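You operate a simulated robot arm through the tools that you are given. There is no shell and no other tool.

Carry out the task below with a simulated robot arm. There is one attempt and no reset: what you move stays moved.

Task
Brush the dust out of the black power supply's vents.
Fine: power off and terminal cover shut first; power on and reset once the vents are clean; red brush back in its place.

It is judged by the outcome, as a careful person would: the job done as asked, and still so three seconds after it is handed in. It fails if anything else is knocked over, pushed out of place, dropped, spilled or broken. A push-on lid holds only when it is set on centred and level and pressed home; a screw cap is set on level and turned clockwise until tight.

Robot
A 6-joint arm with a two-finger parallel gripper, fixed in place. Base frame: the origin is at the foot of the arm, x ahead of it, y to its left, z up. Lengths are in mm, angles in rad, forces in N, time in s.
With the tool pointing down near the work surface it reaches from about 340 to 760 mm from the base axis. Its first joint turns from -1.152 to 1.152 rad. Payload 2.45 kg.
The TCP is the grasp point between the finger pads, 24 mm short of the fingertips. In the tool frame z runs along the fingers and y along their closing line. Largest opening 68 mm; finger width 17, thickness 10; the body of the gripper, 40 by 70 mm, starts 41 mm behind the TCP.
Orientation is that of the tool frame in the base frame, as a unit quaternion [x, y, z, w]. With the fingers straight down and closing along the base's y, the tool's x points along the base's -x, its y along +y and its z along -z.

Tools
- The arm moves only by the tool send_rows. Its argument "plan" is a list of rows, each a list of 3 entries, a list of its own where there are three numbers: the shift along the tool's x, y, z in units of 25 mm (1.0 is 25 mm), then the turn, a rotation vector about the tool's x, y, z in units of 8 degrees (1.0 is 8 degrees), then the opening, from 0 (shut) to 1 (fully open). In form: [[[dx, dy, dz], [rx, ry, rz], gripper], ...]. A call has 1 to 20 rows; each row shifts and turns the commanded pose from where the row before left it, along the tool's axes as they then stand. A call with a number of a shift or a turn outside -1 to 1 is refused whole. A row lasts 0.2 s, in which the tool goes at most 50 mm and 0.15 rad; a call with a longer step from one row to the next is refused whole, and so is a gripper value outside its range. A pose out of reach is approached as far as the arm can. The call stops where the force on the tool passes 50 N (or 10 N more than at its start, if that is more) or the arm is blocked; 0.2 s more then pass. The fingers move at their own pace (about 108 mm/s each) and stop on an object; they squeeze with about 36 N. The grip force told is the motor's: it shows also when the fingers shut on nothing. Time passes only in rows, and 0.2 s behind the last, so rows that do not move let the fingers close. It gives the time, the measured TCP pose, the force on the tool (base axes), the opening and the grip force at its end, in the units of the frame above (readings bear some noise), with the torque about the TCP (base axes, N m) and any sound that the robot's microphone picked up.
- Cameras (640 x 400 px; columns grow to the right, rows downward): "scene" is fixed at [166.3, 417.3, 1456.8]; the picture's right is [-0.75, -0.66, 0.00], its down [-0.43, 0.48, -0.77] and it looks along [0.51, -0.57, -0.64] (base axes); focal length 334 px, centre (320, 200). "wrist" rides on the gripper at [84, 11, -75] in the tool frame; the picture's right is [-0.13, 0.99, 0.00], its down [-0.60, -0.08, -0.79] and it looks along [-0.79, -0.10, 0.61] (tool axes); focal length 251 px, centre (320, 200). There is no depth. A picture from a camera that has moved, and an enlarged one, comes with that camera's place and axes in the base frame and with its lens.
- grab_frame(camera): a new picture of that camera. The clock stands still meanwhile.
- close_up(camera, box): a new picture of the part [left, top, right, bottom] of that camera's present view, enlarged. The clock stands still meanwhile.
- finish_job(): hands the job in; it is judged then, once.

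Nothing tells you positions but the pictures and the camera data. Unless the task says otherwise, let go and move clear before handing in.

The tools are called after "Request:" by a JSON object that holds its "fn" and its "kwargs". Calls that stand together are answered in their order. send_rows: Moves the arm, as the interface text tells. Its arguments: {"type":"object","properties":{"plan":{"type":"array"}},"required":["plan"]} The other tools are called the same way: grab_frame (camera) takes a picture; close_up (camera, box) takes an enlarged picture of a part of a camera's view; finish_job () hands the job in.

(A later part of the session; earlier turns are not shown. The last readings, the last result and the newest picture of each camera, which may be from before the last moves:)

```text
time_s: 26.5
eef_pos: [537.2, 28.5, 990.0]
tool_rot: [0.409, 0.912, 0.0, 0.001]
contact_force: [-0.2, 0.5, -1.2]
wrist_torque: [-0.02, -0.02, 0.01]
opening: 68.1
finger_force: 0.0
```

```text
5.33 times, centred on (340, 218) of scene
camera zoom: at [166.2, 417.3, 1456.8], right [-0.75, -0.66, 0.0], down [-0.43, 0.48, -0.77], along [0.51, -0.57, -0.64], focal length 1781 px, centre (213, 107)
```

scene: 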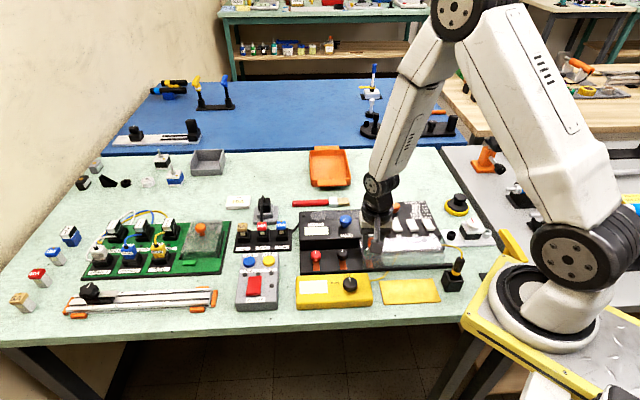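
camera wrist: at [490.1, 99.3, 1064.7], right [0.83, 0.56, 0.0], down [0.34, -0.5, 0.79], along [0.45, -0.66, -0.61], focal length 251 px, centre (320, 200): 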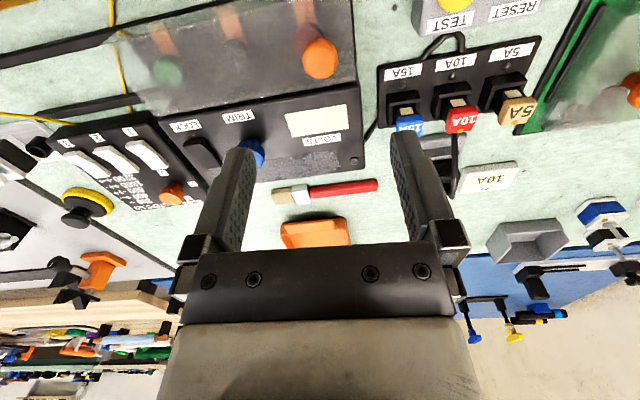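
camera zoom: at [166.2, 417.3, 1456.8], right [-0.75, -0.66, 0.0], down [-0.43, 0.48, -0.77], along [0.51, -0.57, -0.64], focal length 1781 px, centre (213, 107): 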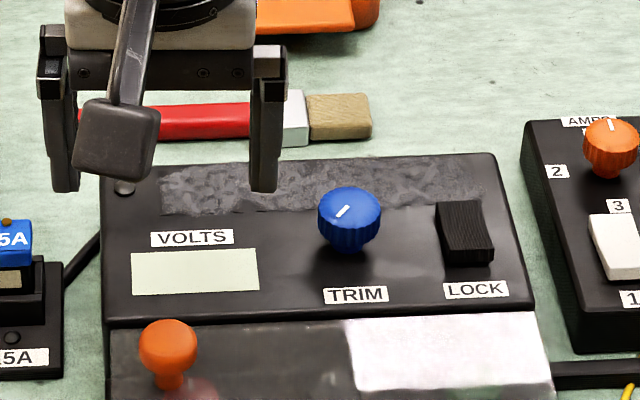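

Wrist-view triangulation puts the brush ferrule near (640, -174, 814). I'll move behind the supply for a closer look at the brush and vents.

Request:
{"fn": "send_rows", "kwargs": {"plan": [[[-0.885, -0.287, 0], [0, 0, 0], 1], [[-0.885, -0.287, 0], [0, 0, 0], 1], [[-0.885, -0.287, 0.1], [0, 0, 0], 1], [[-0.885, -0.287, 0.3], [0, 0, 0], 1], [[-0.885, -0.287, 0.3], [0, 0, 0], 1], [[-0.885, -0.287, 0.3], [0, 0, 0], 1], [[-0.885, -0.287, 0.3], [0, 0, 0], 1], [[-0.885, -0.287, 0.3], [0, 0, 0], 1], [[0, 0, 0], [0, 0, 0], 1]]}}

Request:
{"fn": "grab_frame", "kwargs": {"camera": "wrist"}}

Request:
{"fn": "close_up", "kwargs": {"camera": "wrist", "box": [220, 30, 420, 150]}}

```text
time_s: 28.5
eef_pos: [609.8, -142.3, 949.2]
tool_rot: [0.409, 0.913, 0.001, 0.001]
contact_force: [-0.6, -0.4, 0.2]
wrist_torque: [-0.05, -0.01, 0.0]
opening: 68.2
finger_force: 0.0
```

```text
taken
camera wrist: at [563.6, -71.5, 1024.2], right [0.83, 0.56, 0.0], down [0.34, -0.5, 0.79], along [0.45, -0.66, -0.61], focal length 251 px, centre (320, 200)
```

wrist: 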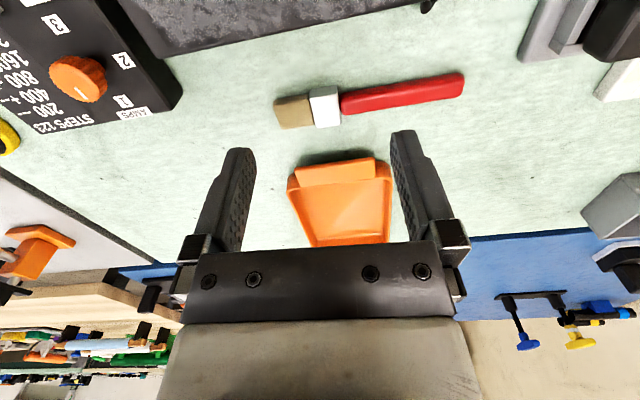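

```text
3.20 times, centred on (320, 90) of wrist
camera zoom: at [563.6, -71.5, 1024.2], right [0.83, 0.56, 0.0], down [0.34, -0.5, 0.79], along [0.45, -0.66, -0.61], focal length 805 px, centre (320, 552)
```

zoom: 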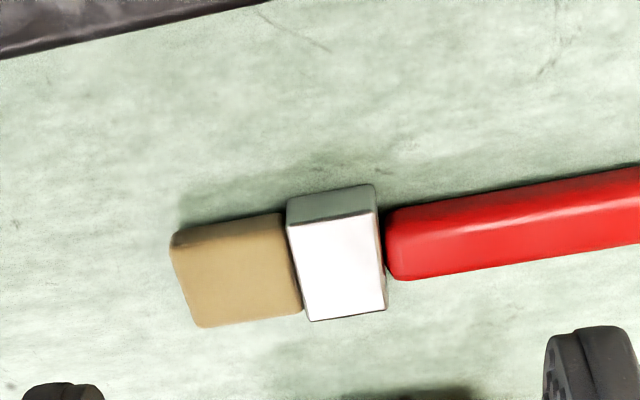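

The brush lies exactly along the 45° diagonal, bristles at about (613, -222), with the handle running to about (738, -97). I'll hover over the handle near the ferrule and turn the tool so the fingers close across it.

Request:
{"fn": "send_rows", "kwargs": {"plan": [[[-0.755, 0.313, 0.2], [0, 0, 0], 1], [[-0.755, 0.313, 0.2], [0, 0, 0], 1], [[-0.755, 0.313, 0.2], [0, 0, 0], 1], [[0, 0, 0], [0, 0, -0.897], 1], [[0, 0, 0], [0, 0, -0.897], 1], [[0, 0, 0], [0, 0, -0.897], 1], [[0, 0, 0], [0, 0, -0.897], 1], [[0, 0, 0], [0, 0, -0.897], 1], [[0, 0, 0], [0, 0, -0.897], 1], [[0, 0, 0], [0, 0, -0.897], 1], [[0, 0, 0], [0, 0, -0.897], 1], [[0, 0, 0], [0, 0, -0.897], 1], [[0, 0, 0], [0, 0, -0.897], 1], [[0, 0, 0], [0, 0, -0.897], 1], [[0, 0, 0], [0, 0, -0.897], 1], [[0, 0, 0], [0, 0, -0.897], 1], [[0, 0, 0], [0, 0, 0], 1]]}}

Request:
{"fn": "grab_frame", "kwargs": {"camera": "wrist"}}

Request:
{"fn": "close_up", "kwargs": {"camera": "scene", "box": [280, 170, 400, 245]}}

```text
time_s: 32.1
eef_pos: [667.5, -169.5, 935.0]
tool_rot: [-0.385, 0.923, 0.0, 0.001]
contact_force: [-0.2, 0.2, 0.1]
wrist_torque: [-0.02, 0.04, -0.01]
opening: 67.9
finger_force: 0.1
```

```text
taken
camera wrist: at [600.5, -219.2, 1009.8], right [-0.61, 0.79, 0.0], down [0.48, 0.37, 0.79], along [0.63, 0.49, -0.61], focal length 251 px, centre (320, 200)
```

wrist: 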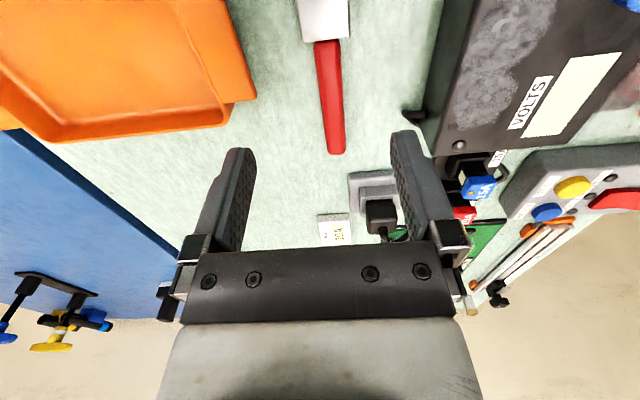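

```text
5.33 times, centred on (340, 208) of scene
camera zoom: at [166.3, 417.3, 1456.8], right [-0.75, -0.66, 0.0], down [-0.43, 0.48, -0.77], along [0.51, -0.57, -0.64], focal length 1781 px, centre (213, 160)
```

zoom: 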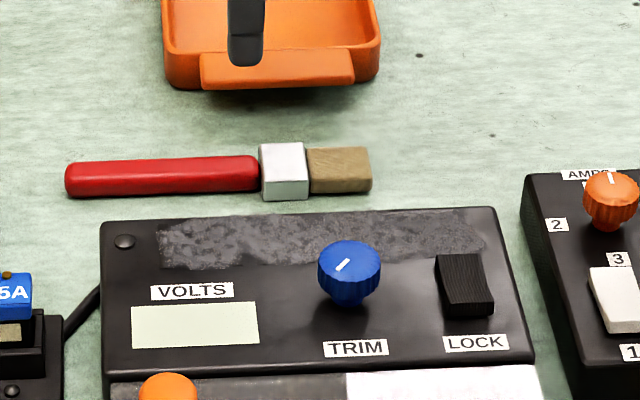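

Request:
{"fn": "close_up", "kwargs": {"camera": "wrist", "box": [270, 0, 390, 170]}}

Request:
{"fn": "close_up", "kwargs": {"camera": "wrist", "box": [420, 0, 640, 170]}}

```text
2.35 times, centred on (330, 85) of wrist
camera zoom: at [600.5, -219.2, 1009.8], right [-0.61, 0.79, 0.0], down [0.48, 0.37, 0.79], along [0.63, 0.49, -0.61], focal length 592 px, centre (296, 471)
```

zoom: 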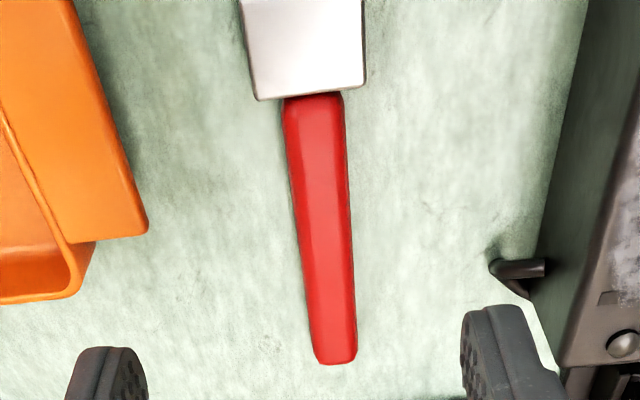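

```text
2.35 times, centred on (530, 85) of wrist
camera zoom: at [600.5, -219.2, 1009.8], right [-0.61, 0.79, 0.0], down [0.48, 0.37, 0.79], along [0.63, 0.49, -0.61], focal length 592 px, centre (-174, 471)
```

zoom: 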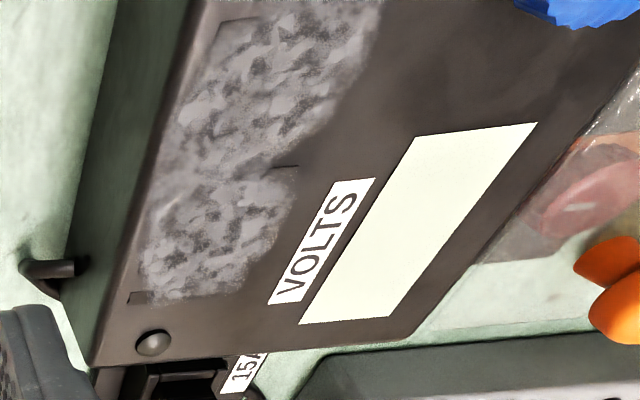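

The handle runs from its ferrule joint at (654, -170) towards (730, -96), with its top near z≈810. I'll shift about 8.5 mm sideways onto its axis, descend partway with the fingers half open, and check.

Request:
{"fn": "send_rows", "kwargs": {"plan": [[[-0.256, 0.344, 0.6], [0, 0, 0], 0.7], [[0, 0, 0.9], [0, 0, 0], 0.7], [[0, 0, 0.9], [0, 0, 0], 0.7], [[0, 0, 0.9], [0, 0, 0], 0.7], [[0, 0, 0.5], [0, 0, 0], 0.7], [[0, 0, 0], [0, 0, 0], 0.7]]}}

Request:
{"fn": "grab_frame", "kwargs": {"camera": "wrist"}}

Request:
{"fn": "close_up", "kwargs": {"camera": "scene", "box": [270, 150, 370, 220]}}

```text
time_s: 33.5
eef_pos: [665.8, -157.6, 840.3]
tool_rot: [-0.383, 0.924, 0.0, 0.001]
contact_force: [0.3, 0.0, -0.2]
wrist_torque: [0.02, 0.0, 0.01]
opening: 47.7
finger_force: 0.0
```

```text
taken
camera wrist: at [599.2, -208.2, 914.8], right [-0.61, 0.79, 0.0], down [0.48, 0.37, 0.79], along [0.63, 0.48, -0.61], focal length 251 px, centre (320, 200)
```

wrist: 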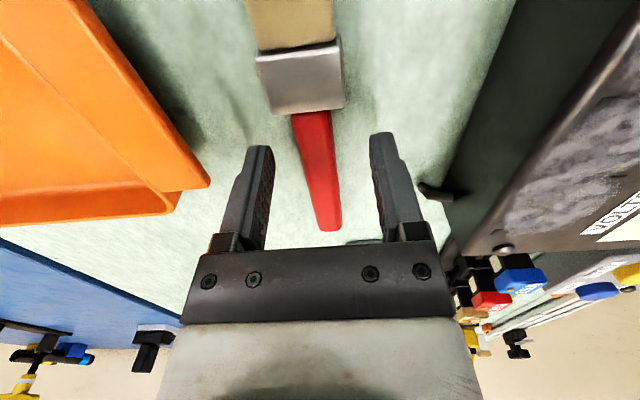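

```text
5.71 times, centred on (320, 185) of scene
camera zoom: at [166.3, 417.3, 1456.8], right [-0.75, -0.66, 0.0], down [-0.43, 0.48, -0.77], along [0.51, -0.57, -0.64], focal length 1908 px, centre (320, 286)
```

zoom: 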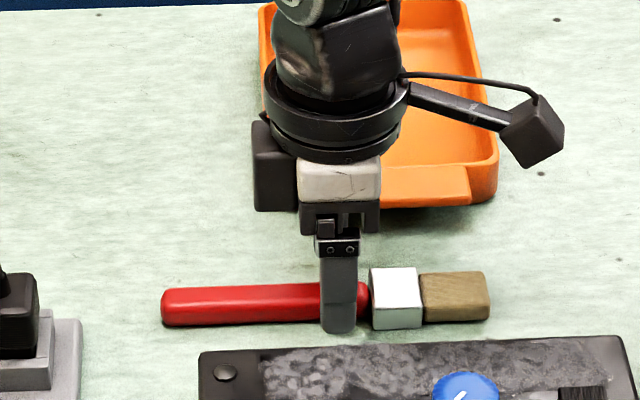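

The handle is nearly centred between the fingers, with its top near z≈814 and the bench near 800. I'll make a small sideways correction and descend gently to about TCP z=827, watching the force.

Request:
{"fn": "send_rows", "kwargs": {"plan": [[[0, -0.05, 0.2], [0, 0, 0], 0.7], [[0, 0, 0.15], [0, 0, 0], 0.7], [[0, 0, 0.1], [0, 0, 0], 0.7], [[0, 0, 0], [0, 0, 0], 0.7]]}}

Request:
{"fn": "close_up", "kwargs": {"camera": "scene", "box": [290, 180, 350, 220]}}

Request:
{"fn": "grab_frame", "kwargs": {"camera": "wrist"}}

```text
time_s: 34.5
eef_pos: [666.2, -158.9, 827.5]
tool_rot: [-0.382, 0.924, -0.001, 0.002]
contact_force: [-0.1, 0.3, 0.5]
wrist_torque: [-0.01, -0.01, 0.02]
opening: 47.8
finger_force: 0.0
```

```text
10.00 times, centred on (320, 200) of scene
camera zoom: at [166.3, 417.3, 1456.8], right [-0.75, -0.66, 0.0], down [-0.43, 0.48, -0.77], along [0.51, -0.57, -0.64], focal length 3340 px, centre (320, 200)
```

zoom: 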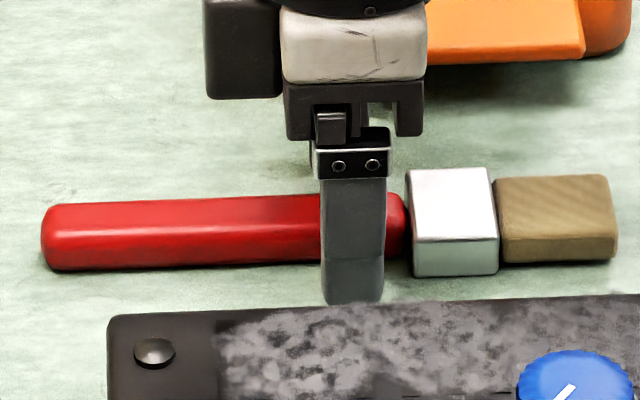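

```text
taken
camera wrist: at [600.0, -209.3, 903.5], right [-0.61, 0.79, 0.0], down [0.48, 0.37, 0.79], along [0.63, 0.48, -0.61], focal length 251 px, centre (320, 200)
```

wrist: 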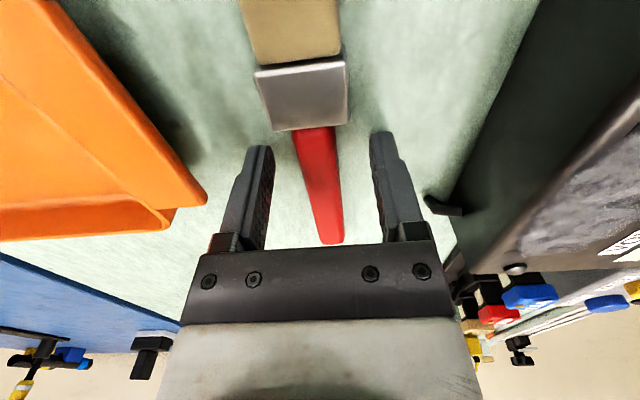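

The tips should be about 3 mm above the bench, either side of the handle. I'll lower 1.5 mm more and close gently.

Request:
{"fn": "send_rows", "kwargs": {"plan": [[[0, 0, 0.06], [0, 0, 0], 0.7], [[0, 0, 0], [0, 0, 0], 0.5], [[0, 0, 0], [0, 0, 0], 0.35], [[0, 0, 0], [0, 0, 0], 0.2], [[0, 0, 0], [0, 0, 0], 0.2]]}}

Request:
{"fn": "close_up", "kwargs": {"camera": "scene", "box": [290, 180, 350, 220]}}

Request:
{"fn": "grab_frame", "kwargs": {"camera": "wrist"}}

```text
time_s: 35.7
eef_pos: [665.0, -158.4, 828.0]
tool_rot: [-0.383, 0.924, -0.001, 0.001]
contact_force: [0.2, -0.2, -0.4]
wrist_torque: [-0.01, 0.03, 0.0]
opening: 18.4
finger_force: 35.9
```

```text
10.00 times, centred on (320, 200) of scene
camera zoom: at [166.3, 417.3, 1456.8], right [-0.75, -0.66, 0.0], down [-0.43, 0.48, -0.77], along [0.51, -0.57, -0.64], focal length 3340 px, centre (320, 200)
```

zoom: 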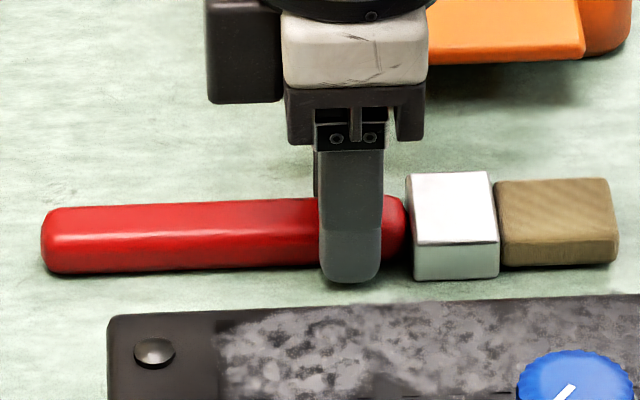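

```text
taken
camera wrist: at [599.7, -209.4, 902.0], right [-0.61, 0.79, 0.0], down [0.48, 0.37, 0.79], along [0.63, 0.48, -0.61], focal length 251 px, centre (320, 200)
```

wrist: 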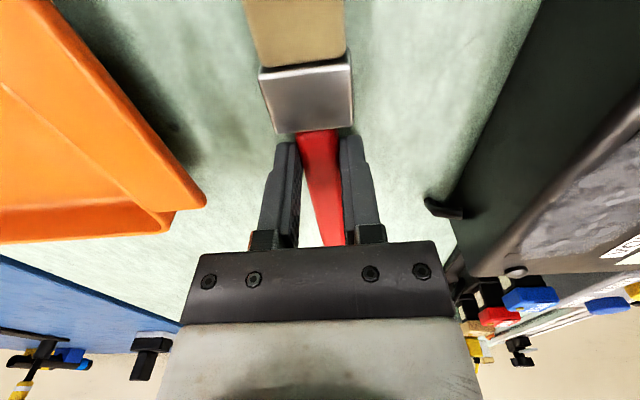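

The brush is held with an 18.4 mm opening. Before lifting I note the grasp pose, (665, -158.4, 827) at yaw 45°, so I can put it back in the same spot.

Request:
{"fn": "send_rows", "kwargs": {"plan": [[[0, 0, -0.2], [0, 0, 0], 0.2], [[0, 0, -0.4], [0, 0, 0], 0.2], [[0, 0, -0.8], [0, 0, 0], 0.2], [[0, 0, -1], [0, 0, 0], 0.2], [[0, 0, -1], [0, 0, 0], 0.2], [[0, 0, -1], [0, 0, 0], 0.2]]}}

Request:
{"fn": "grab_frame", "kwargs": {"camera": "wrist"}}

Request:
{"fn": "close_up", "kwargs": {"camera": "scene", "box": [270, 150, 370, 220]}}

```text
time_s: 37.1
eef_pos: [666.0, -159.6, 937.5]
tool_rot: [-0.382, 0.924, 0.0, 0.001]
contact_force: [0.1, -0.2, 0.8]
wrist_torque: [0.01, -0.01, 0.0]
opening: 18.6
finger_force: 35.8
```

```text
taken
camera wrist: at [599.1, -209.3, 1012.0], right [-0.61, 0.79, 0.0], down [0.48, 0.37, 0.79], along [0.63, 0.48, -0.61], focal length 251 px, centre (320, 200)
```

wrist: 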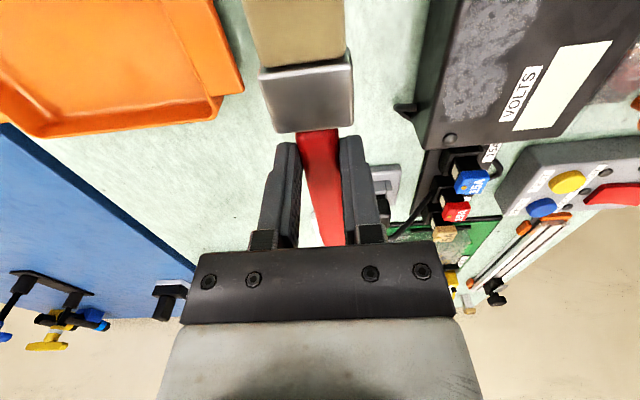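

```text
5.71 times, centred on (320, 185) of scene
camera zoom: at [166.3, 417.3, 1456.8], right [-0.75, -0.66, 0.0], down [-0.43, 0.48, -0.77], along [0.51, -0.57, -0.64], focal length 1908 px, centre (320, 286)
```

zoom: 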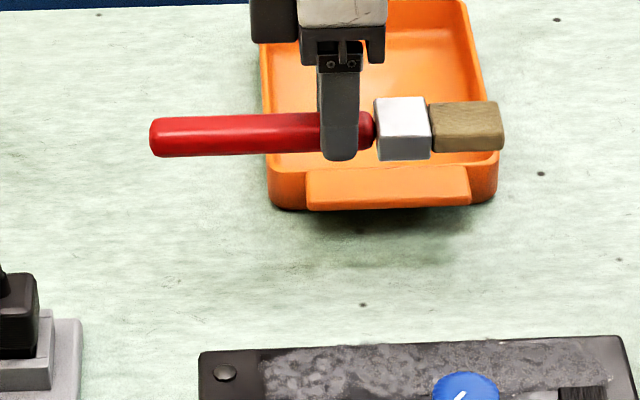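

The brush is lifted level and holding firmly. I'll move along the back of the supply to see the strip, the TRIM knob and the LOCK switch from above before brushing.

Request:
{"fn": "send_rows", "kwargs": {"plan": [[[0.9, 0, -0.2], [0, 0, 0], 0.2], [[0.9, 0, -0.2], [0, 0, 0], 0.2], [[0.9, 0, -0.2], [0, 0, 0], 0.2], [[0.9, 0, -0.2], [0, 0, 0], 0.2], [[0.8, 0, -0.2], [0, 0, 0], 0.2], [[0, 0, 0], [0, 0, 0], 0.2]]}}

Request:
{"fn": "grab_frame", "kwargs": {"camera": "wrist"}}

Request:
{"fn": "close_up", "kwargs": {"camera": "wrist", "box": [380, 0, 640, 200]}}

```text
time_s: 38.5
eef_pos: [588.6, -237.2, 961.8]
tool_rot: [-0.384, 0.923, -0.001, 0.002]
contact_force: [-0.4, -0.3, -0.2]
wrist_torque: [0.01, -0.02, -0.02]
opening: 18.7
finger_force: 36.4
```

```text
taken
camera wrist: at [521.7, -287.8, 1036.5], right [-0.61, 0.79, 0.0], down [0.48, 0.37, 0.79], along [0.63, 0.48, -0.61], focal length 251 px, centre (320, 200)
```

wrist: 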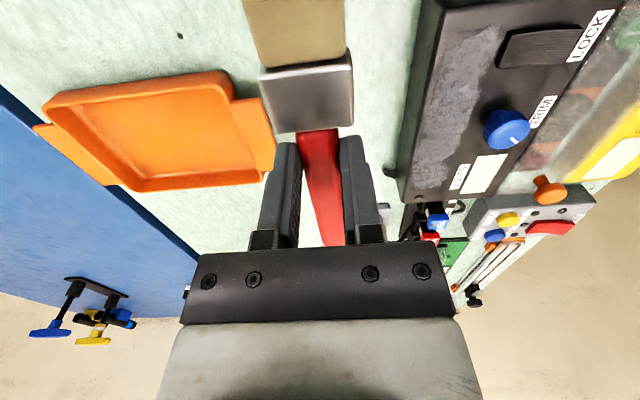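

```text
2.00 times, centred on (510, 100) of wrist
camera zoom: at [521.7, -287.8, 1036.5], right [-0.61, 0.79, 0.0], down [0.48, 0.37, 0.79], along [0.63, 0.48, -0.61], focal length 503 px, centre (-60, 400)
```

zoom: 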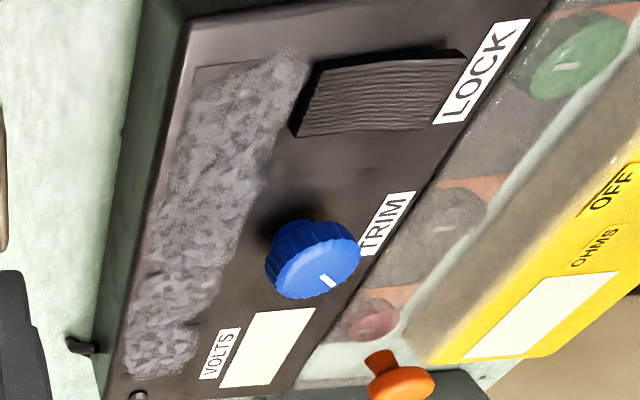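

I can see the whole layout now: the dust strip runs about 160 mm along the supply's back edge. The TRIM knob and the LOCK switch's raised end sit just in front of it, so those are what to avoid. I'll tilt the brush 30° bristles-down and bring it over the middle of the strip, still high.

Request:
{"fn": "send_rows", "kwargs": {"plan": [[[0, 0, 0], [0, -0.75, 0], 0.2], [[0, 0, 0], [0, -0.75, 0], 0.2], [[0, 0, 0], [0, -0.75, 0], 0.2], [[0, 0, 0], [0, -0.75, 0], 0.2], [[0, 0, 0], [0, -0.75, 0], 0.2], [[-0.686, 0.6, 0.396], [0, 0, 0], 0.2], [[-0.686, 0.6, 0.396], [0, 0, 0], 0.2], [[-0.686, 0.6, 0.396], [0, 0, 0], 0.2], [[-0.686, 0.6, 0.396], [0, 0, 0], 0.2], [[-0.686, 0.6, 0.396], [0, 0, 0], 0.2], [[-0.686, 0.6, 0.396], [0, 0, 0], 0.2], [[-0.686, 0.6, 0.396], [0, 0, 0], 0.2], [[0, 0, 0], [0, 0, 0], 0.2]]}}

Request:
{"fn": "grab_frame", "kwargs": {"camera": "wrist"}}

Request:
{"fn": "close_up", "kwargs": {"camera": "scene", "box": [280, 150, 400, 240]}}

```text
time_s: 41.3
eef_pos: [613.2, -64.7, 963.0]
tool_rot: [-0.369, 0.892, 0.099, 0.24]
contact_force: [-1.2, 0.6, 0.2]
wrist_torque: [0.02, -0.04, -0.01]
opening: 18.6
finger_force: 36.0
```

```text
taken
camera wrist: at [527.4, -133.1, 985.1], right [-0.62, 0.78, 0.06], down [0.14, 0.03, 0.99], along [0.77, 0.62, -0.13], focal length 251 px, centre (320, 200)
```

wrist: 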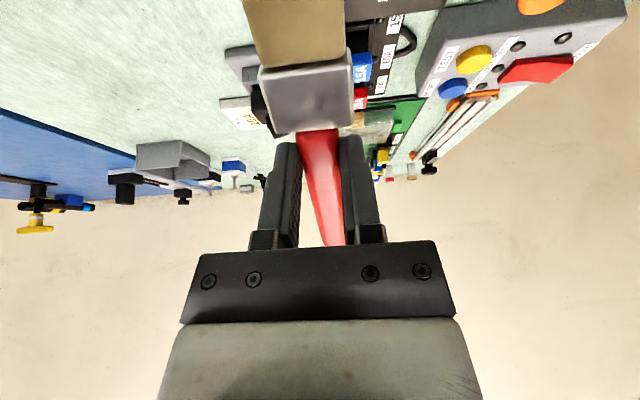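

```text
4.44 times, centred on (340, 195) of scene
camera zoom: at [166.3, 417.4, 1456.8], right [-0.75, -0.66, 0.0], down [-0.43, 0.48, -0.77], along [0.51, -0.57, -0.64], focal length 1484 px, centre (231, 222)
```

zoom: 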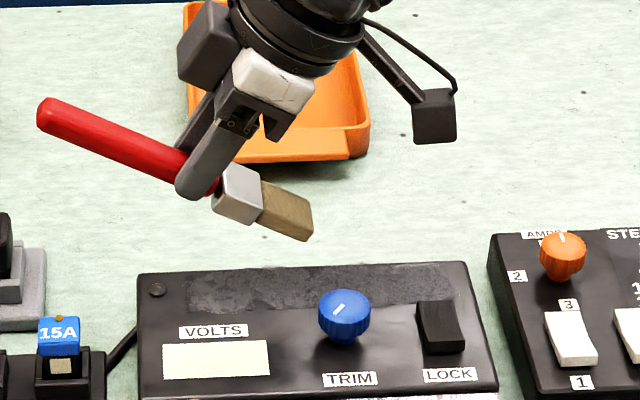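

The brush is tilted 30° with the bristles leading, over the strip's middle and about 55 mm up by my estimate. I'll lower it 40 mm and check from the scene camera.

Request:
{"fn": "send_rows", "kwargs": {"plan": [[[0.4, 0, 0.693], [0, 0, 0], 0.2], [[0.4, 0, 0.693], [0, 0, 0], 0.2], [[0, 0, 0], [0, 0, 0], 0.2]]}}

Request:
{"fn": "close_up", "kwargs": {"camera": "scene", "box": [300, 180, 390, 240]}}

```text
time_s: 42.1
eef_pos: [612.2, -64.1, 922.7]
tool_rot: [-0.37, 0.892, 0.098, 0.24]
contact_force: [-0.2, -0.3, -0.3]
wrist_torque: [0.0, -0.03, 0.01]
opening: 18.8
finger_force: 35.5
```

```text
6.67 times, centred on (345, 210) of scene
camera zoom: at [166.3, 417.3, 1456.8], right [-0.75, -0.66, 0.0], down [-0.43, 0.48, -0.77], along [0.51, -0.57, -0.64], focal length 2227 px, centre (153, 133)
```

zoom: 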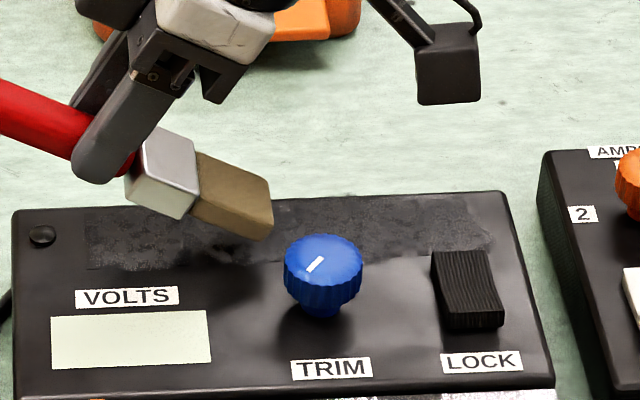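

The scene view matches my height estimate: the bristle tip is about 14 mm above the vents (surface z≈848) and clear of the TRIM knob. I'll lower in small steps until I feel light contact.

Request:
{"fn": "send_rows", "kwargs": {"plan": [[[0.2, 0, 0.346], [0, 0, 0], 0.2], [[0.03, 0, 0.052], [0, 0, 0], 0.2], [[0, 0, 0], [0, 0, 0], 0.2]]}}

Request:
{"fn": "close_up", "kwargs": {"camera": "scene", "box": [300, 180, 390, 240]}}

```text
time_s: 42.9
eef_pos: [612.7, -63.9, 911.2]
tool_rot: [-0.37, 0.892, 0.099, 0.241]
contact_force: [-2.2, 1.8, 11.7]
wrist_torque: [-0.46, 0.56, -0.15]
opening: 18.8
finger_force: 36.0
```

```text
6.67 times, centred on (345, 210) of scene
camera zoom: at [166.0, 417.4, 1456.8], right [-0.75, -0.66, 0.0], down [-0.43, 0.48, -0.77], along [0.51, -0.57, -0.64], focal length 2227 px, centre (153, 133)
```

zoom: 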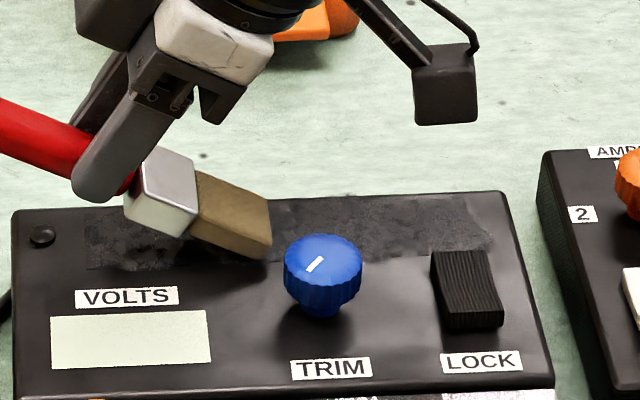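

Contact is about 12 N, so I'll ease off slightly. Then I'll drag the brush towards the LED end of the strip.

Request:
{"fn": "send_rows", "kwargs": {"plan": [[[-0.008, 0, -0.014], [0, 0, 0], 0.2], [[-0.312, 0, 0.18], [0, 0, 0], 0.2], [[-0.312, 0, 0.18], [0, 0, 0], 0.2], [[-0.312, 0, 0.18], [0, 0, 0], 0.2]]}}

Request:
{"fn": "close_up", "kwargs": {"camera": "scene", "box": [300, 180, 390, 240]}}

```text
time_s: 43.9
eef_pos: [631.6, -46.1, 910.6]
tool_rot: [-0.369, 0.892, 0.1, 0.24]
contact_force: [-2.1, -1.5, 6.3]
wrist_torque: [-0.39, 0.44, 0.0]
opening: 18.9
finger_force: 36.4
```

```text
6.67 times, centred on (345, 210) of scene
camera zoom: at [166.1, 417.3, 1456.8], right [-0.75, -0.66, 0.0], down [-0.43, 0.48, -0.77], along [0.51, -0.57, -0.64], focal length 2227 px, centre (153, 133)
```

zoom: 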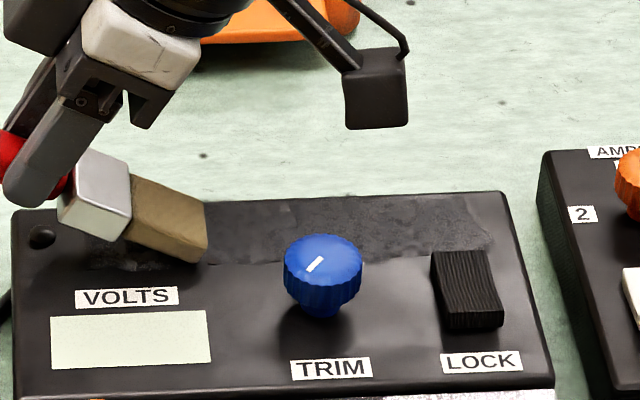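

The light contact (6 N) holds. I'll continue to the LED end of the strip, then lift and look.

Request:
{"fn": "send_rows", "kwargs": {"plan": [[[-0.312, 0, 0.18], [0, 0, 0], 0.2], [[-0.312, 0, 0.18], [0, 0, 0], 0.2], [[-0.312, 0, 0.18], [0, 0, 0], 0.2], [[-0.312, 0, 0.18], [0, 0, 0], 0.2], [[-0.312, 0, 0.18], [0, 0, 0], 0.2]]}}

Request:
{"fn": "close_up", "kwargs": {"camera": "scene", "box": [300, 180, 390, 240]}}

```text
time_s: 45.1
eef_pos: [663.4, -13.1, 910.7]
tool_rot: [-0.37, 0.892, 0.099, 0.24]
contact_force: [-0.7, -0.8, 2.7]
wrist_torque: [-0.23, 0.21, 0.02]
opening: 18.6
finger_force: 35.4
```

```text
6.67 times, centred on (345, 210) of scene
camera zoom: at [166.2, 417.3, 1456.8], right [-0.75, -0.66, 0.0], down [-0.43, 0.48, -0.77], along [0.51, -0.57, -0.64], focal length 2227 px, centre (153, 133)
```

zoom: 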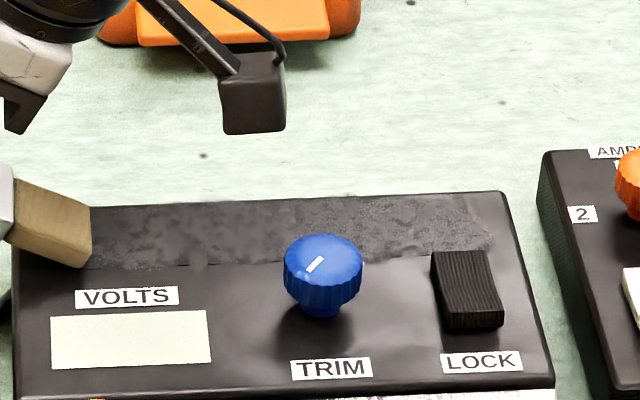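

Request:
{"fn": "close_up", "kwargs": {"camera": "scene", "box": [305, 200, 375, 230]}}

```text
9.14 times, centred on (340, 215) of scene
camera zoom: at [166.2, 417.3, 1456.8], right [-0.75, -0.66, 0.0], down [-0.43, 0.48, -0.77], along [0.51, -0.57, -0.64], focal length 3054 px, centre (137, 63)
```

zoom: 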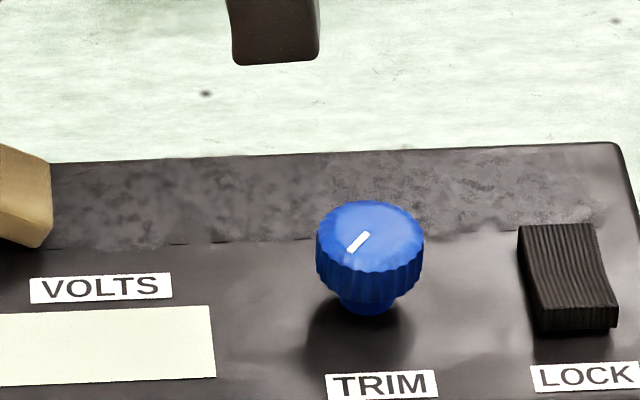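

The swept part looks cleaner but still blotchy, so it needs more passes. I'll shift about 2.5 mm towards the back edge for more clearance from the knob and LOCK, and stroke back the other way.

Request:
{"fn": "send_rows", "kwargs": {"plan": [[[0.012, -0.1, 0.02], [0, 0, 0], 0.2], [[0.312, 0, -0.18], [0, 0, 0], 0.2], [[0.312, 0, -0.18], [0, 0, 0], 0.2], [[0.312, 0, -0.18], [0, 0, 0], 0.2], [[0.312, 0, -0.18], [0, 0, 0], 0.2], [[0.312, 0, -0.18], [0, 0, 0], 0.2], [[0.312, 0, -0.18], [0, 0, 0], 0.2]]}}

Request:
{"fn": "close_up", "kwargs": {"camera": "scene", "box": [300, 180, 390, 240]}}

```text
time_s: 46.7
eef_pos: [626.6, -54.5, 912.8]
tool_rot: [-0.37, 0.892, 0.098, 0.24]
contact_force: [1.3, 2.2, 8.1]
wrist_torque: [-0.12, 0.14, 0.01]
opening: 18.7
finger_force: 36.1
```

```text
6.67 times, centred on (345, 210) of scene
camera zoom: at [166.2, 417.4, 1456.7], right [-0.75, -0.66, 0.0], down [-0.43, 0.48, -0.77], along [0.51, -0.57, -0.64], focal length 2227 px, centre (153, 133)
```

zoom: 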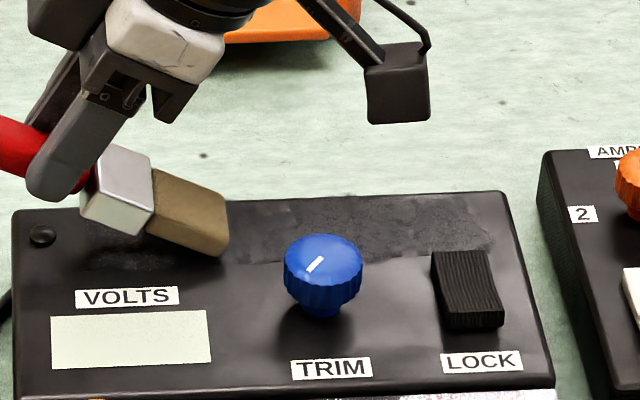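

Force stays near 8 N and the knob is clear. I'll continue past the knob.

Request:
{"fn": "send_rows", "kwargs": {"plan": [[[0.312, 0, -0.18], [0, 0, 0], 0.2], [[0.312, 0, -0.18], [0, 0, 0], 0.2], [[0.312, 0, -0.18], [0, 0, 0], 0.2], [[0.312, 0, -0.18], [0, 0, 0], 0.2], [[0.312, 0, -0.18], [0, 0, 0], 0.2]]}}

Request:
{"fn": "close_up", "kwargs": {"camera": "scene", "box": [300, 180, 390, 240]}}

```text
time_s: 47.9
eef_pos: [593.1, -85.7, 911.9]
tool_rot: [-0.369, 0.893, 0.098, 0.24]
contact_force: [1.7, 2.4, 5.1]
wrist_torque: [-0.13, 0.11, -0.03]
opening: 18.7
finger_force: 36.0
```

```text
6.67 times, centred on (345, 210) of scene
camera zoom: at [166.2, 417.4, 1456.7], right [-0.75, -0.66, 0.0], down [-0.43, 0.48, -0.77], along [0.51, -0.57, -0.64], focal length 2227 px, centre (153, 133)
```

zoom: 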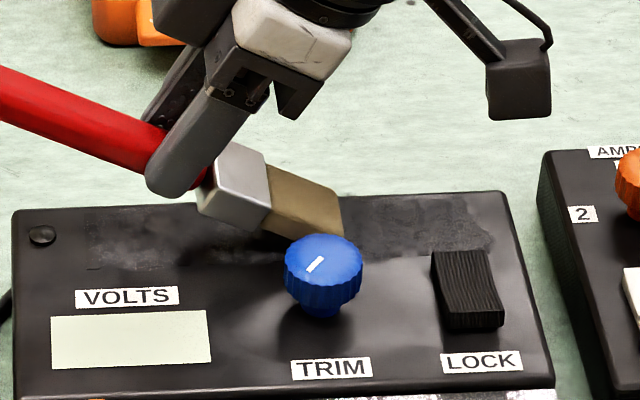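

Clear of the knob. I'll carry on to the far end with a slight bias away from the LOCK switch.

Request:
{"fn": "send_rows", "kwargs": {"plan": [[[0.312, -0.03, -0.18], [0, 0, 0], 0.2], [[0.312, -0.03, -0.18], [0, 0, 0], 0.2], [[0.312, 0, -0.18], [0, 0, 0], 0.2], [[0.312, 0, -0.18], [0, 0, 0], 0.2], [[0.312, 0, -0.18], [0, 0, 0], 0.2], [[0.2, 0, -0.115], [0, 0, 0], 0.2]]}}

Request:
{"fn": "close_up", "kwargs": {"camera": "scene", "box": [310, 180, 400, 240]}}

```text
time_s: 49.3
eef_pos: [559.4, -122.4, 910.7]
tool_rot: [-0.369, 0.892, 0.098, 0.24]
contact_force: [3.5, 2.1, 8.6]
wrist_torque: [-0.23, 0.16, -0.01]
opening: 18.6
finger_force: 35.9
```

```text
6.67 times, centred on (355, 210) of scene
camera zoom: at [166.2, 417.5, 1456.7], right [-0.75, -0.66, 0.0], down [-0.43, 0.48, -0.77], along [0.51, -0.57, -0.64], focal length 2227 px, centre (87, 133)
```

zoom: 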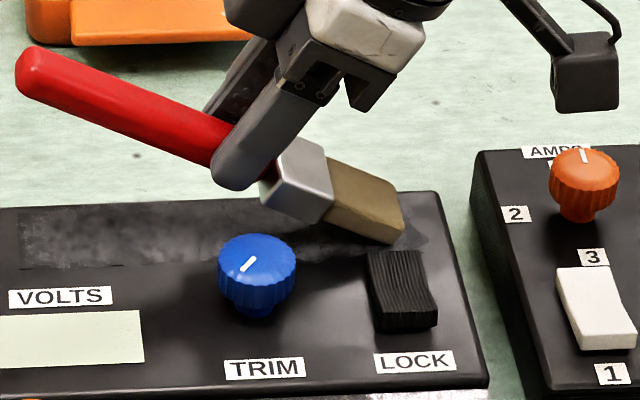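

Request:
{"fn": "send_rows", "kwargs": {"plan": [[[0.25, 0, -0.144], [0, 0, 0], 0.2], [[0.2, 0, -0.115], [0, 0, 0], 0.2], [[0, 0, 0], [0, 0, 0], 0.2]]}}

Request:
{"fn": "close_up", "kwargs": {"camera": "scene", "box": [310, 180, 400, 240]}}

```text
time_s: 50.1
eef_pos: [549.6, -131.8, 911.5]
tool_rot: [-0.37, 0.892, 0.098, 0.241]
contact_force: [1.9, 1.4, 6.1]
wrist_torque: [-0.21, 0.2, 0.03]
opening: 18.7
finger_force: 36.2
```

```text
6.67 times, centred on (355, 210) of scene
camera zoom: at [166.2, 417.4, 1456.7], right [-0.75, -0.66, 0.0], down [-0.43, 0.48, -0.77], along [0.51, -0.57, -0.64], focal length 2227 px, centre (87, 133)
```

zoom: 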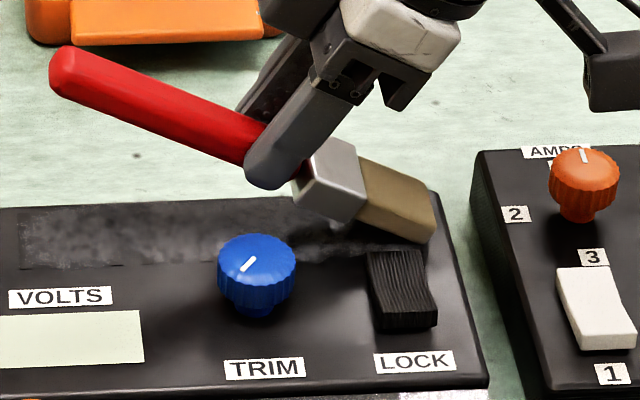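

The tip is at the far end. A faint streak remains along the strip's front edge, so I'll drag back and shift slightly forward once clear of LOCK and the knob.

Request:
{"fn": "send_rows", "kwargs": {"plan": [[[-0.416, 0, 0.24], [0, 0, 0], 0.2], [[-0.416, 0.03, 0.24], [0, 0, 0], 0.2], [[-0.416, 0.03, 0.24], [0, 0, 0], 0.2], [[-0.416, 0, 0.24], [0, 0, 0], 0.2], [[-0.416, 0, 0.24], [0, 0, 0], 0.2], [[-0.416, 0, 0.24], [0, 0, 0], 0.2], [[-0.416, 0, 0.24], [0, 0, 0], 0.2], [[-0.416, 0, 0.24], [0, 0, 0], 0.2], [[-0.416, 0.08, 0.24], [0, 0, 0], 0.2], [[-0.416, 0.04, 0.24], [0, 0, 0], 0.2]]}}

Request:
{"fn": "close_up", "kwargs": {"camera": "scene", "box": [300, 180, 390, 240]}}

```text
time_s: 52.3
eef_pos: [632.1, -42.9, 912.0]
tool_rot: [-0.37, 0.892, 0.099, 0.239]
contact_force: [-0.1, -0.2, -0.4]
wrist_torque: [-0.01, -0.01, -0.01]
opening: 18.7
finger_force: 36.5
```

```text
6.67 times, centred on (345, 210) of scene
camera zoom: at [166.3, 417.3, 1456.8], right [-0.75, -0.66, 0.0], down [-0.43, 0.48, -0.77], along [0.51, -0.57, -0.64], focal length 2227 px, centre (153, 133)
```

zoom: 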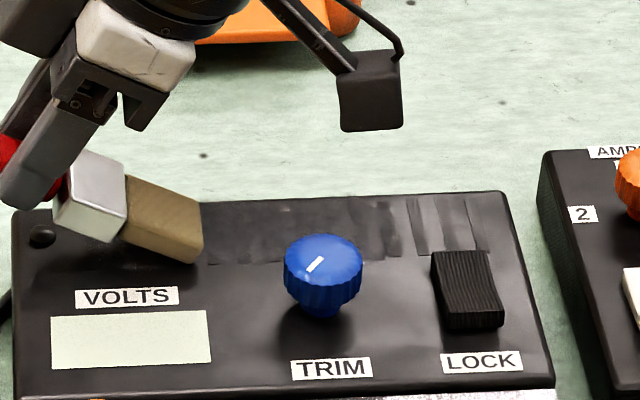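

The vent slots are now showing clean on the right side. Contact has gone light, so I'll lower about 1 mm and finish this stroke to the LED end.

Request:
{"fn": "send_rows", "kwargs": {"plan": [[[0.024, 0, 0.042], [0, 0, 0], 0.2], [[-0.312, 0, 0.18], [0, 0, 0], 0.2], [[-0.312, 0, 0.18], [0, 0, 0], 0.2], [[-0.312, 0, 0.18], [0, 0, 0], 0.2], [[-0.312, 0, 0.18], [0, 0, 0], 0.2], [[-0.28, 0, 0.16], [0, 0, 0], 0.2]]}}

Request:
{"fn": "close_up", "kwargs": {"camera": "scene", "box": [305, 200, 375, 230]}}

```text
time_s: 53.7
eef_pos: [663.5, -11.7, 910.2]
tool_rot: [-0.371, 0.892, 0.099, 0.241]
contact_force: [-2.0, -3.8, 11.0]
wrist_torque: [-0.67, 0.68, 0.01]
opening: 18.7
finger_force: 35.7
```

```text
9.14 times, centred on (340, 215) of scene
camera zoom: at [166.0, 417.3, 1456.8], right [-0.75, -0.66, 0.0], down [-0.43, 0.48, -0.77], along [0.51, -0.57, -0.64], focal length 3054 px, centre (137, 63)
```

zoom: 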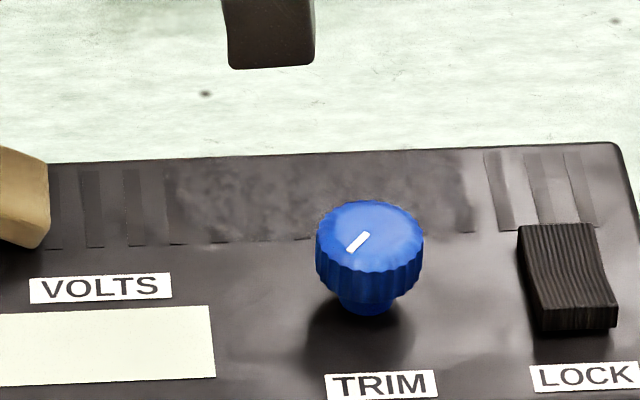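

Both ends of the strip now show clean slots, and the middle (behind and beside the knob) is still dusty. I'll keep light contact and stroke over the middle.

Request:
{"fn": "send_rows", "kwargs": {"plan": [[[0.312, -0.04, -0.18], [0, 0, 0], 0.2], [[0.312, -0.04, -0.18], [0, 0, 0], 0.2], [[0.312, -0.02, -0.18], [0, 0, 0], 0.2], [[0.312, 0, -0.18], [0, 0, 0], 0.2], [[0.312, 0, -0.18], [0, 0, 0], 0.2], [[0.312, 0, -0.18], [0, 0, 0], 0.2], [[0.312, 0, -0.18], [0, 0, 0], 0.2], [[0.312, 0, -0.18], [0, 0, 0], 0.2]]}}

Request:
{"fn": "close_up", "kwargs": {"camera": "scene", "box": [305, 195, 375, 235]}}

```text
time_s: 55.5
eef_pos: [615.6, -64.3, 910.5]
tool_rot: [-0.369, 0.892, 0.098, 0.24]
contact_force: [3.8, 3.8, 10.6]
wrist_torque: [-0.21, 0.26, 0.01]
opening: 18.8
finger_force: 35.6
```

```text
9.14 times, centred on (340, 215) of scene
camera zoom: at [166.1, 417.5, 1456.7], right [-0.75, -0.66, 0.0], down [-0.43, 0.48, -0.77], along [0.51, -0.57, -0.64], focal length 3054 px, centre (137, 63)
```

zoom: 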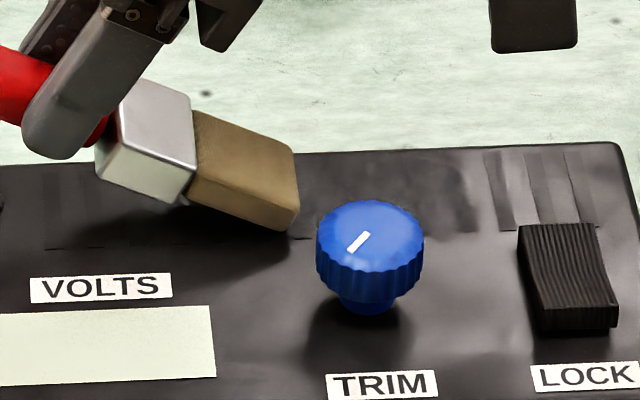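

Request:
{"fn": "send_rows", "kwargs": {"plan": [[[0.312, 0, -0.18], [0, 0, 0], 0.2], [[0.312, 0, -0.18], [0, 0, 0], 0.2], [[0.312, 0, -0.18], [0, 0, 0], 0.2], [[0.312, 0, -0.18], [0, 0, 0], 0.2], [[0.312, 0, -0.18], [0, 0, 0], 0.2], [[0.312, 0, -0.18], [0, 0, 0], 0.2], [[0.312, 0, -0.18], [0, 0, 0], 0.2], [[0.2, 0, -0.115], [0, 0, 0], 0.2]]}}

Request:
{"fn": "close_up", "kwargs": {"camera": "scene", "box": [305, 195, 375, 235]}}

```text
time_s: 57.3
eef_pos: [565.1, -114.6, 909.9]
tool_rot: [-0.371, 0.892, 0.1, 0.24]
contact_force: [3.8, 2.5, 10.7]
wrist_torque: [-0.25, 0.26, 0.02]
opening: 18.6
finger_force: 36.2
```

```text
9.14 times, centred on (340, 215) of scene
camera zoom: at [166.2, 417.5, 1456.7], right [-0.75, -0.66, 0.0], down [-0.43, 0.48, -0.77], along [0.51, -0.57, -0.64], focal length 3054 px, centre (137, 63)
```

zoom: 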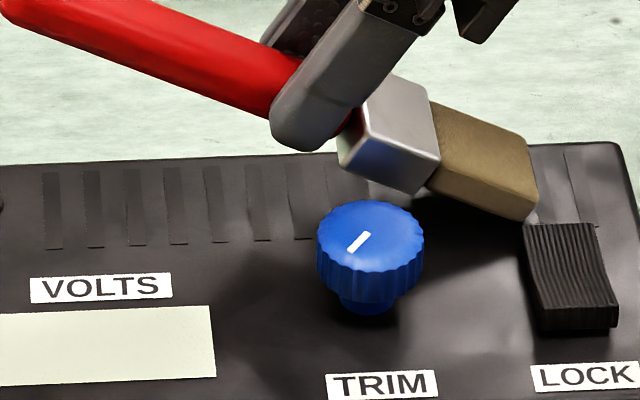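

Slots left of the knob are clean now. I'll drag back over the middle once more and then lift to inspect everything.

Request:
{"fn": "send_rows", "kwargs": {"plan": [[[-0.312, 0, 0.18], [0, 0, 0], 0.2], [[-0.312, 0, 0.18], [0, 0, 0], 0.2], [[-0.312, 0, 0.18], [0, 0, 0], 0.2], [[-0.312, 0, 0.18], [0, 0, 0], 0.2], [[-0.312, 0, 0.18], [0, 0, 0], 0.2], [[-0.312, 0, 0.18], [0, 0, 0], 0.2], [[-0.312, 0, 0.18], [0, 0, 0], 0.2], [[-0.312, 0, 0.18], [0, 0, 0], 0.2], [[-0.312, 0, 0.18], [0, 0, 0], 0.2], [[-0.312, 0, 0.18], [0, 0, 0], 0.2]]}}

Request:
{"fn": "close_up", "kwargs": {"camera": "scene", "box": [305, 195, 375, 235]}}

```text
time_s: 59.5
eef_pos: [630.1, -49.9, 908.6]
tool_rot: [-0.37, 0.892, 0.099, 0.24]
contact_force: [0.2, -0.2, -0.6]
wrist_torque: [0.01, 0.0, -0.01]
opening: 18.5
finger_force: 36.3
```

```text
9.14 times, centred on (340, 215) of scene
camera zoom: at [166.3, 417.3, 1456.8], right [-0.75, -0.66, 0.0], down [-0.43, 0.48, -0.77], along [0.51, -0.57, -0.64], focal length 3054 px, centre (137, 63)
```

zoom: 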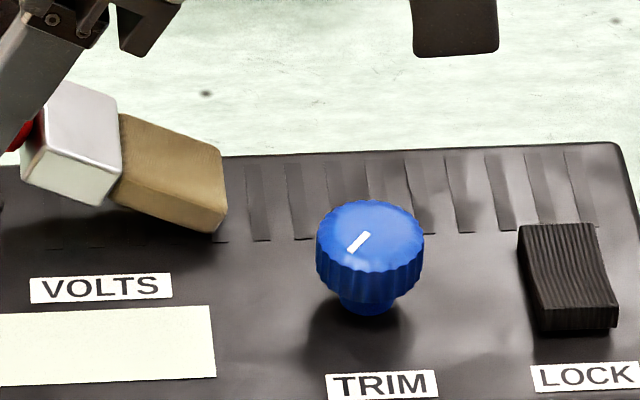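

All slots look visible now. I'll lift the brush well clear and inspect the whole strip closely.

Request:
{"fn": "send_rows", "kwargs": {"plan": [[[-0.5, 0, -0.866], [0, 0, 0], 0.2], [[-0.5, 0, -0.866], [0, 0, 0], 0.2], [[0, -0.9, 0], [0, 0, 0], 0.2], [[0, -0.9, 0], [0, 0, 0], 0.2], [[0, -0.9, 0], [0, 0, 0], 0.2], [[0, -0.9, 0], [0, 0, 0], 0.2], [[0, 0, 0], [0, 0, 0], 0.2]]}}

Request:
{"fn": "close_up", "kwargs": {"camera": "scene", "box": [305, 200, 345, 225]}}

Request:
{"fn": "close_up", "kwargs": {"camera": "scene", "box": [335, 200, 380, 225]}}

Request:
{"fn": "close_up", "kwargs": {"camera": "scene", "box": [280, 140, 400, 240]}}

```text
time_s: 61.1
eef_pos: [692.4, -114.1, 960.6]
tool_rot: [-0.37, 0.892, 0.1, 0.24]
contact_force: [-0.5, 0.8, -0.8]
wrist_torque: [-0.01, -0.01, 0.0]
opening: 18.6
finger_force: 35.9
```

```text
16.00 times, centred on (325, 212) of scene
camera zoom: at [166.3, 417.3, 1456.8], right [-0.75, -0.66, 0.0], down [-0.43, 0.48, -0.77], along [0.51, -0.57, -0.64], focal length 5344 px, centre (240, 0)
```

zoom: 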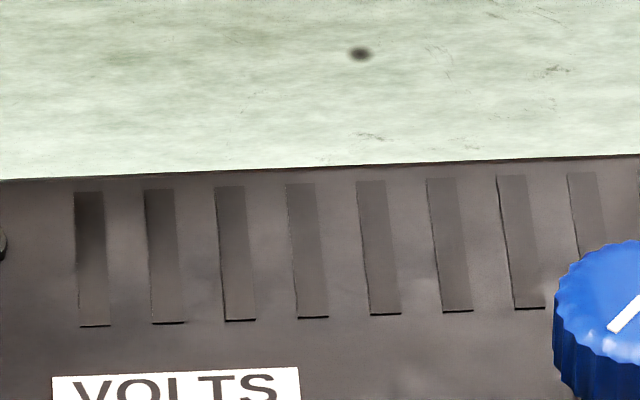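

```text
14.22 times, centred on (358, 212) of scene
camera zoom: at [166.3, 417.3, 1456.8], right [-0.75, -0.66, 0.0], down [-0.43, 0.48, -0.77], along [0.51, -0.57, -0.64], focal length 4750 px, centre (-213, 22)
```

zoom: 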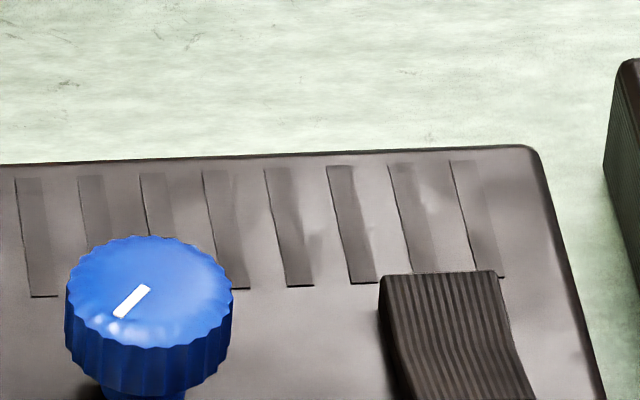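

```text
4.00 times, centred on (340, 190) of scene
camera zoom: at [166.3, 417.3, 1456.8], right [-0.75, -0.66, 0.0], down [-0.43, 0.48, -0.77], along [0.51, -0.57, -0.64], focal length 1336 px, centre (240, 240)
```

zoom: 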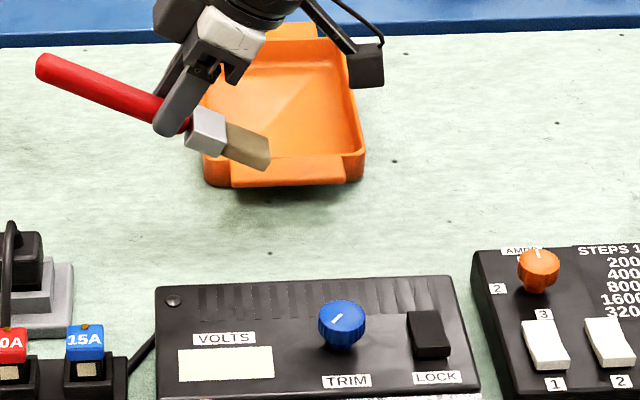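

All the slots look clean from here, but the knob hides some of the strip. I'll level the brush and check from behind with the wrist camera, as before.

Request:
{"fn": "send_rows", "kwargs": {"plan": [[[0, 0, 0], [0, 0.75, 0], 0.2], [[0, 0, 0], [0, 0.75, 0], 0.2], [[0, 0, 0], [0, 0.75, 0], 0.2], [[0, 0, 0], [0, 0.75, 0], 0.2], [[0, 0, 0], [0, 0.75, 0], 0.2], [[0.92, 0, 0], [0, 0, 0], 0.2], [[0.92, 0, 0], [0, 0, 0], 0.2], [[0.92, 0, 0], [0, 0, 0], 0.2], [[0.92, 0, 0], [0, 0, 0], 0.2], [[0.92, 0, 0], [0, 0, 0], 0.2], [[0.92, 0, 0], [0, 0, 0], 0.2], [[0.92, 0, 0], [0, 0, 0], 0.2], [[0, 0, 0], [0, 0, 0], 0.2]]}}

Request:
{"fn": "close_up", "kwargs": {"camera": "wrist", "box": [380, 0, 640, 200]}}

Request:
{"fn": "close_up", "kwargs": {"camera": "scene", "box": [290, 130, 400, 200]}}

Request:
{"fn": "grab_frame", "kwargs": {"camera": "wrist"}}

```text
time_s: 63.9
eef_pos: [579.3, -227.4, 960.3]
tool_rot: [-0.383, 0.924, -0.001, 0.001]
contact_force: [-0.1, 0.1, -0.5]
wrist_torque: [0.0, 0.0, -0.01]
opening: 18.7
finger_force: 35.8
```

```text
2.00 times, centred on (510, 100) of wrist
camera zoom: at [512.9, -277.9, 1034.4], right [-0.61, 0.79, 0.0], down [0.48, 0.37, 0.79], along [0.63, 0.48, -0.61], focal length 503 px, centre (-60, 400)
```

zoom: 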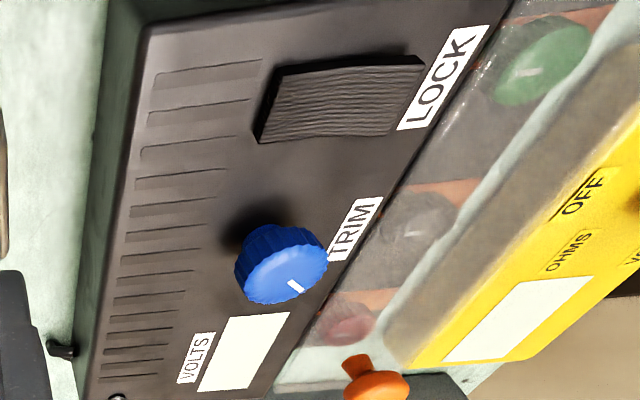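

```text
5.71 times, centred on (345, 165) of scene
camera zoom: at [166.3, 417.3, 1456.8], right [-0.75, -0.66, 0.0], down [-0.43, 0.48, -0.77], along [0.51, -0.57, -0.64], focal length 1908 px, centre (177, 400)
```

zoom: 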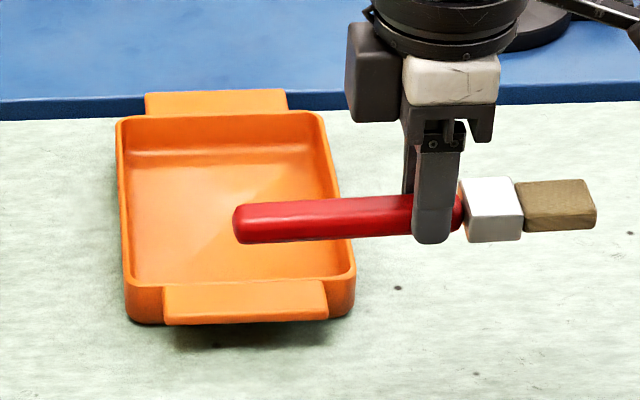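

```text
taken
camera wrist: at [512.9, -277.9, 1034.4], right [-0.61, 0.79, 0.0], down [0.48, 0.37, 0.79], along [0.63, 0.48, -0.61], focal length 251 px, centre (320, 200)
```

wrist: 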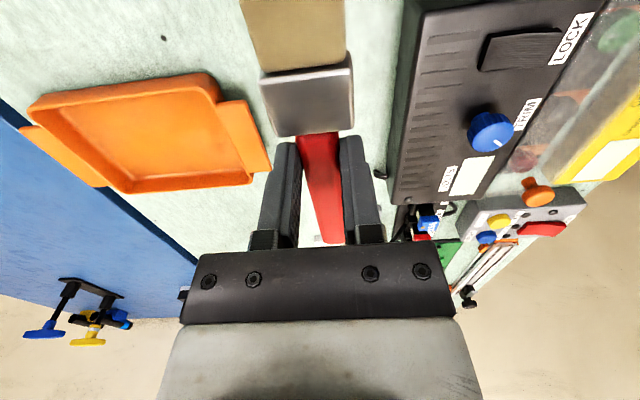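

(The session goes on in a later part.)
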